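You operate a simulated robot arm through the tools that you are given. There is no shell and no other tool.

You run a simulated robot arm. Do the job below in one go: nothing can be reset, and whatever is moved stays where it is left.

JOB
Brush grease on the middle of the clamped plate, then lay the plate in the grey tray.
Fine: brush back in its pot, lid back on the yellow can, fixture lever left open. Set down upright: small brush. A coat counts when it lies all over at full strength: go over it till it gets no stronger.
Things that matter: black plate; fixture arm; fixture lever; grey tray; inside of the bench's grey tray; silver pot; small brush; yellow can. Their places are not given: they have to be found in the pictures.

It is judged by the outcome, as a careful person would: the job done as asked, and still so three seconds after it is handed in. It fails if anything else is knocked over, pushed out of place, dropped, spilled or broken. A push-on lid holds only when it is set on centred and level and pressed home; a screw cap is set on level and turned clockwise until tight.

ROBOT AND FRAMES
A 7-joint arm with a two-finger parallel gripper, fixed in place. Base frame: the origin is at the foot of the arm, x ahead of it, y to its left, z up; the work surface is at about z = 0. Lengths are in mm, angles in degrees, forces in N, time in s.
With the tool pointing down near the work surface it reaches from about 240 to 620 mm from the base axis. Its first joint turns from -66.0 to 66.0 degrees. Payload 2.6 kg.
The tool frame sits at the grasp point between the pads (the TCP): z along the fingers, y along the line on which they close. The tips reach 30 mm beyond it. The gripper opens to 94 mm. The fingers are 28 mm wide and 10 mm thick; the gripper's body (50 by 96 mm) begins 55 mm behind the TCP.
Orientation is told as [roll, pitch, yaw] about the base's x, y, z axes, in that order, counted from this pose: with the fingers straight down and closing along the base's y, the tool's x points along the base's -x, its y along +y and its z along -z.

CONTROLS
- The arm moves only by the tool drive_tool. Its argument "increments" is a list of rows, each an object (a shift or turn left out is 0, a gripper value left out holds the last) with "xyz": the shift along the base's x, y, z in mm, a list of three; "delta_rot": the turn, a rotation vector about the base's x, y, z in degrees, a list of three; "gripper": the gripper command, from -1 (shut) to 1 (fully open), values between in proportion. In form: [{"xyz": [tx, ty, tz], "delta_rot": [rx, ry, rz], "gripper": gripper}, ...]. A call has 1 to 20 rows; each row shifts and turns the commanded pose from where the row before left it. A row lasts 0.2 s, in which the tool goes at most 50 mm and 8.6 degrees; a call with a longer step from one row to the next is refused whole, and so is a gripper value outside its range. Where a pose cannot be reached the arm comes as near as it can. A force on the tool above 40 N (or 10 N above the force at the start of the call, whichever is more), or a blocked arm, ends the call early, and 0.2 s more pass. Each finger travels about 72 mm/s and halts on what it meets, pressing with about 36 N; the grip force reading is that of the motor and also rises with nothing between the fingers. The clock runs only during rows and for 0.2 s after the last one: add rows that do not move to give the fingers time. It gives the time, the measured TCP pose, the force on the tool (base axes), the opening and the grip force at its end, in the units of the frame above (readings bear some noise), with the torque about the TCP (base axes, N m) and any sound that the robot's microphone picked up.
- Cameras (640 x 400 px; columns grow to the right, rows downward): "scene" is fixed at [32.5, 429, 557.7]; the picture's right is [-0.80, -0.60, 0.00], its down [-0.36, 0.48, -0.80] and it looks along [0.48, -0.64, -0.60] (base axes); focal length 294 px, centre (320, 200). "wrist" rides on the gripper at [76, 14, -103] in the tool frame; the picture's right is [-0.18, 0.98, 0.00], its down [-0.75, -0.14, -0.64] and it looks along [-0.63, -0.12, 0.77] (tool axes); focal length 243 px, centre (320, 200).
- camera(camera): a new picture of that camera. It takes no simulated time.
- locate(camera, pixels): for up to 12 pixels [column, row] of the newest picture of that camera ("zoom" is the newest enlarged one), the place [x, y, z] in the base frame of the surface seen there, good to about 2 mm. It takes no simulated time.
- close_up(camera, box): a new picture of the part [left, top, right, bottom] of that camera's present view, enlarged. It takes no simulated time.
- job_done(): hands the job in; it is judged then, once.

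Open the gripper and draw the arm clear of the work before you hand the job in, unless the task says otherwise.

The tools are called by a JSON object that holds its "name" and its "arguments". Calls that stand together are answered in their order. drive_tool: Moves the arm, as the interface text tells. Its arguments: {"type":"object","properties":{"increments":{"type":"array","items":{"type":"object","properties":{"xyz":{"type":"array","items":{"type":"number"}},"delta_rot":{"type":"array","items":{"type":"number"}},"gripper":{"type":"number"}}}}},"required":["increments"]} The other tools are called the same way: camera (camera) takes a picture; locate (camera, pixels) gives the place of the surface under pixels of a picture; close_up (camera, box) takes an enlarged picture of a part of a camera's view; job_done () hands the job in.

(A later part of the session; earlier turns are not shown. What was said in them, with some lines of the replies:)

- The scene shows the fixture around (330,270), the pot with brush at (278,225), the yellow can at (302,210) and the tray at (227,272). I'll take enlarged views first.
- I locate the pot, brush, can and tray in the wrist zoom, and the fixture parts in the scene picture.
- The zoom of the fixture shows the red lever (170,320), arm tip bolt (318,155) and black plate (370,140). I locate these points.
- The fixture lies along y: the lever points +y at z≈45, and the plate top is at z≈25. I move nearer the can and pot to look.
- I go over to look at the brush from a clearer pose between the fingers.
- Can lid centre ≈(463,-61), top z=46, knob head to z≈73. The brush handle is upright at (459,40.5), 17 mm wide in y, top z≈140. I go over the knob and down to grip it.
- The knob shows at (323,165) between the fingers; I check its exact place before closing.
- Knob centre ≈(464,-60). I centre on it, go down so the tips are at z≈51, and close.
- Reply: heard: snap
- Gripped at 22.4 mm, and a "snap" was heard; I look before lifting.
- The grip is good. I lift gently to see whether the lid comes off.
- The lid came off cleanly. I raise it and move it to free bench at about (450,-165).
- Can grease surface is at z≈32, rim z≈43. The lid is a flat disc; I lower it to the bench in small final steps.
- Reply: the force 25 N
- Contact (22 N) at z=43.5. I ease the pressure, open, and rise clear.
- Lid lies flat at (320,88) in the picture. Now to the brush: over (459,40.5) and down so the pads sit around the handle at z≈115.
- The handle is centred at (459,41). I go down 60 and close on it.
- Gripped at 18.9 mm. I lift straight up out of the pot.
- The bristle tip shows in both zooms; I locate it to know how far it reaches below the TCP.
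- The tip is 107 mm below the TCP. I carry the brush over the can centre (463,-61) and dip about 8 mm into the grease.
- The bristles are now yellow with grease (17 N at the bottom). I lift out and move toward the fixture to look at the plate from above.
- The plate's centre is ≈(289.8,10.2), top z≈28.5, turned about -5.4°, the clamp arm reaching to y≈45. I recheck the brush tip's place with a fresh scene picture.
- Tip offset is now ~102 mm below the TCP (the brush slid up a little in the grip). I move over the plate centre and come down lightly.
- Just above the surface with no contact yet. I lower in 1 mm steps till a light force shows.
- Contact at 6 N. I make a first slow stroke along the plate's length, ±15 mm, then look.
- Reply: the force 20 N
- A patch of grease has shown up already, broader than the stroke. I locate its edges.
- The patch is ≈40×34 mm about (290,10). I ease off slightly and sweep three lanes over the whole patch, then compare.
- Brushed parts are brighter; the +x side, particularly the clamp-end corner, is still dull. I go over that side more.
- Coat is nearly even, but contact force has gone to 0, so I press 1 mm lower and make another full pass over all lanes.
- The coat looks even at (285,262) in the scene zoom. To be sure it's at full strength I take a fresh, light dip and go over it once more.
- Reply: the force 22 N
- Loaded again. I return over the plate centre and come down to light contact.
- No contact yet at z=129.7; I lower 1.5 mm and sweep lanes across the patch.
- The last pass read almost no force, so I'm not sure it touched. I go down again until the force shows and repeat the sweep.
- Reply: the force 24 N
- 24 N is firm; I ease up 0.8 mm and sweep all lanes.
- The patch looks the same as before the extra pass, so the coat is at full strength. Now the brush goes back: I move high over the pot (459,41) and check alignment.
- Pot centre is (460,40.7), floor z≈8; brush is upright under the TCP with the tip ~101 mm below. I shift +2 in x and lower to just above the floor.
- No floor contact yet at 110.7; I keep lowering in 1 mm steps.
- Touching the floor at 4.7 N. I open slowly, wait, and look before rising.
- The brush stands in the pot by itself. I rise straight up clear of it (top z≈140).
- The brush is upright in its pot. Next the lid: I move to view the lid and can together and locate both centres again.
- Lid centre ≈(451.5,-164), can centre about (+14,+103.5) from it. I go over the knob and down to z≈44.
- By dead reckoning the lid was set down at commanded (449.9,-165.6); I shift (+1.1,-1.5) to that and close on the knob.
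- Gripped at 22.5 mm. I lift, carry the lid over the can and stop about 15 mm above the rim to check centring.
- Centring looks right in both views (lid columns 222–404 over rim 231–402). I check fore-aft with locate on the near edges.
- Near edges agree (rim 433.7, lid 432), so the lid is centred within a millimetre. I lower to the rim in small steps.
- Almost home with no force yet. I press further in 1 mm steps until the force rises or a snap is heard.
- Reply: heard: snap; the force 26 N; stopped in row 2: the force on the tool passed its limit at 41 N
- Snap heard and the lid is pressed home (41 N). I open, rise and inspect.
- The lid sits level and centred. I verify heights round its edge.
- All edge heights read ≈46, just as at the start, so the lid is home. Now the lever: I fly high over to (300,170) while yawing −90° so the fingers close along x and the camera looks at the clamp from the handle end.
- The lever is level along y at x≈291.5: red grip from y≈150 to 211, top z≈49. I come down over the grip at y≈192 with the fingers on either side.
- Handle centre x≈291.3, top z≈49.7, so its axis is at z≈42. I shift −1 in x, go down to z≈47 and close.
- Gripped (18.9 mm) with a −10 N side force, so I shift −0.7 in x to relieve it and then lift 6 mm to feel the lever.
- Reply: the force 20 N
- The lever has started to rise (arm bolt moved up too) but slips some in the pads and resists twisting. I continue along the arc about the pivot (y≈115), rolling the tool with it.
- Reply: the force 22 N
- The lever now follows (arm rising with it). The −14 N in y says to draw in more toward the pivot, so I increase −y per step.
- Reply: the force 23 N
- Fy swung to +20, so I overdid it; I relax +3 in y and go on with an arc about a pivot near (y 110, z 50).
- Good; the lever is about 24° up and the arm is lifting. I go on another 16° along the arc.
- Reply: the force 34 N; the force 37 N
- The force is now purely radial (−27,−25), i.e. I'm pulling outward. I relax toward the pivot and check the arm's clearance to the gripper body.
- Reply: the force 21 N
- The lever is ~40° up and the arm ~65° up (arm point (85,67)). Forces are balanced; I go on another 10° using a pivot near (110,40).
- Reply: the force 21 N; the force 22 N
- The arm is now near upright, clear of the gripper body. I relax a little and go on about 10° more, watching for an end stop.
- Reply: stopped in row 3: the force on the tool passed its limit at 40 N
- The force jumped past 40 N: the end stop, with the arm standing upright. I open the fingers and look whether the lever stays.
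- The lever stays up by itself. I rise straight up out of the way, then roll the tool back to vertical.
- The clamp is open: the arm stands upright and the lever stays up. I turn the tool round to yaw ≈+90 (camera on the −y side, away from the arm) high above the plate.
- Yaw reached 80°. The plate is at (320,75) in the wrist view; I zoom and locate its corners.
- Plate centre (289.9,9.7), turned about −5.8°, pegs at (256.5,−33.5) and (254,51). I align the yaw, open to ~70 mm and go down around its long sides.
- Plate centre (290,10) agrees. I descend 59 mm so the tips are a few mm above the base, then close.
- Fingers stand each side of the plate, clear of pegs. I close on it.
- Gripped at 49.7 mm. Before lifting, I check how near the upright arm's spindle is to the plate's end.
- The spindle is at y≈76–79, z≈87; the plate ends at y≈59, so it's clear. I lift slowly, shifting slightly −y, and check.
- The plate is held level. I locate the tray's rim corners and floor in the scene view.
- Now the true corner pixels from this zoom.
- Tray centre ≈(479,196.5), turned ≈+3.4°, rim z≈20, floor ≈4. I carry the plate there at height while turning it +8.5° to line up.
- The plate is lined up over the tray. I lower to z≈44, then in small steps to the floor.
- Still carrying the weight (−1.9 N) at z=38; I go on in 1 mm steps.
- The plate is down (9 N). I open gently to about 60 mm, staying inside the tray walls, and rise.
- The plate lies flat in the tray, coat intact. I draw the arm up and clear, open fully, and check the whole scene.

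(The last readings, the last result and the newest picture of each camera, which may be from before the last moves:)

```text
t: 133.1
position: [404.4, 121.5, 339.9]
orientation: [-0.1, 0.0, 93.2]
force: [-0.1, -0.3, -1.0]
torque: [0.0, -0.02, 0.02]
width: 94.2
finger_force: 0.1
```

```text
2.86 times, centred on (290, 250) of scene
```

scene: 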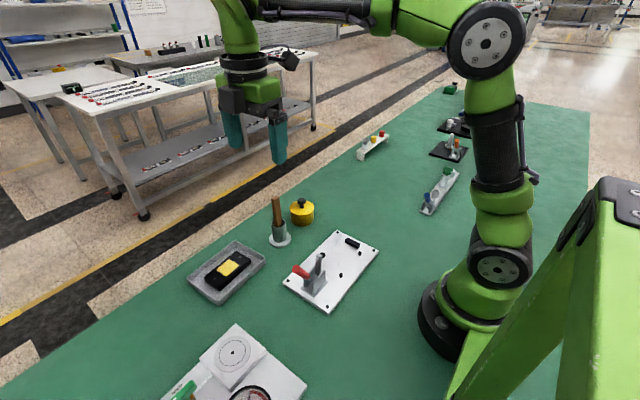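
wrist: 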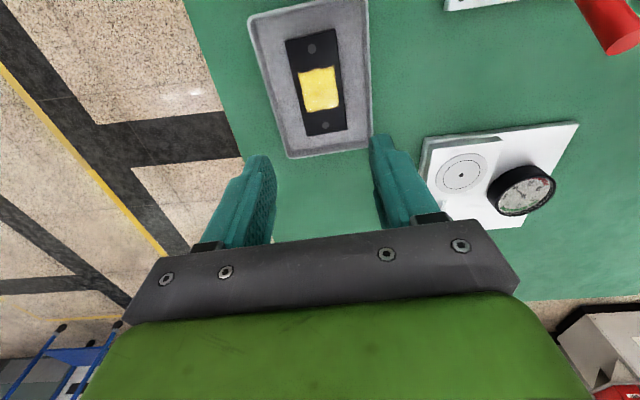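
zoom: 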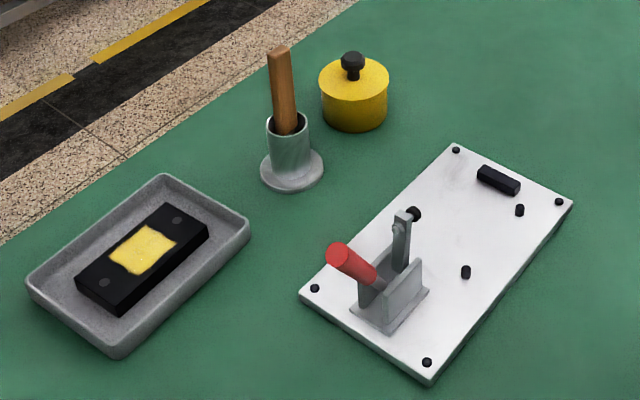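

Everything is as asked: the greased plate is in the tray at (142,258), the brush is upright in its pot, the lid is on the can, and the lever and arm are open. The arm is clear and the gripper open, so I hand the job in.

{"name": "job_done", "arguments": {}}

```text
The job is handed in.
```

The plate was greased in the middle while still clamped, and it now lies flat in the grey tray with the coat facing up. I've handed the job in, but I haven't been told how it was judged.

- **Coat:** it covers about 40 × 34 mm in the middle of the plate. I dipped the brush a second time and went over the coat twice more, and it looked no stronger, so I took it as full strength. The first of those two passes pressed very lightly and may barely have touched.
- **Brush:** it is back in its pot, standing upright.
- **Yellow can:** the lid is on, level and centred. It snapped as I pressed it down, and its edge is back at its original height all round.
- **Fixture:** the lever is open against its stop and stayed there by itself, with the arm upright.
- **Everything else:** nothing looked knocked over or out of place in the last picture. The robot arm is clear of the work with the gripper open.
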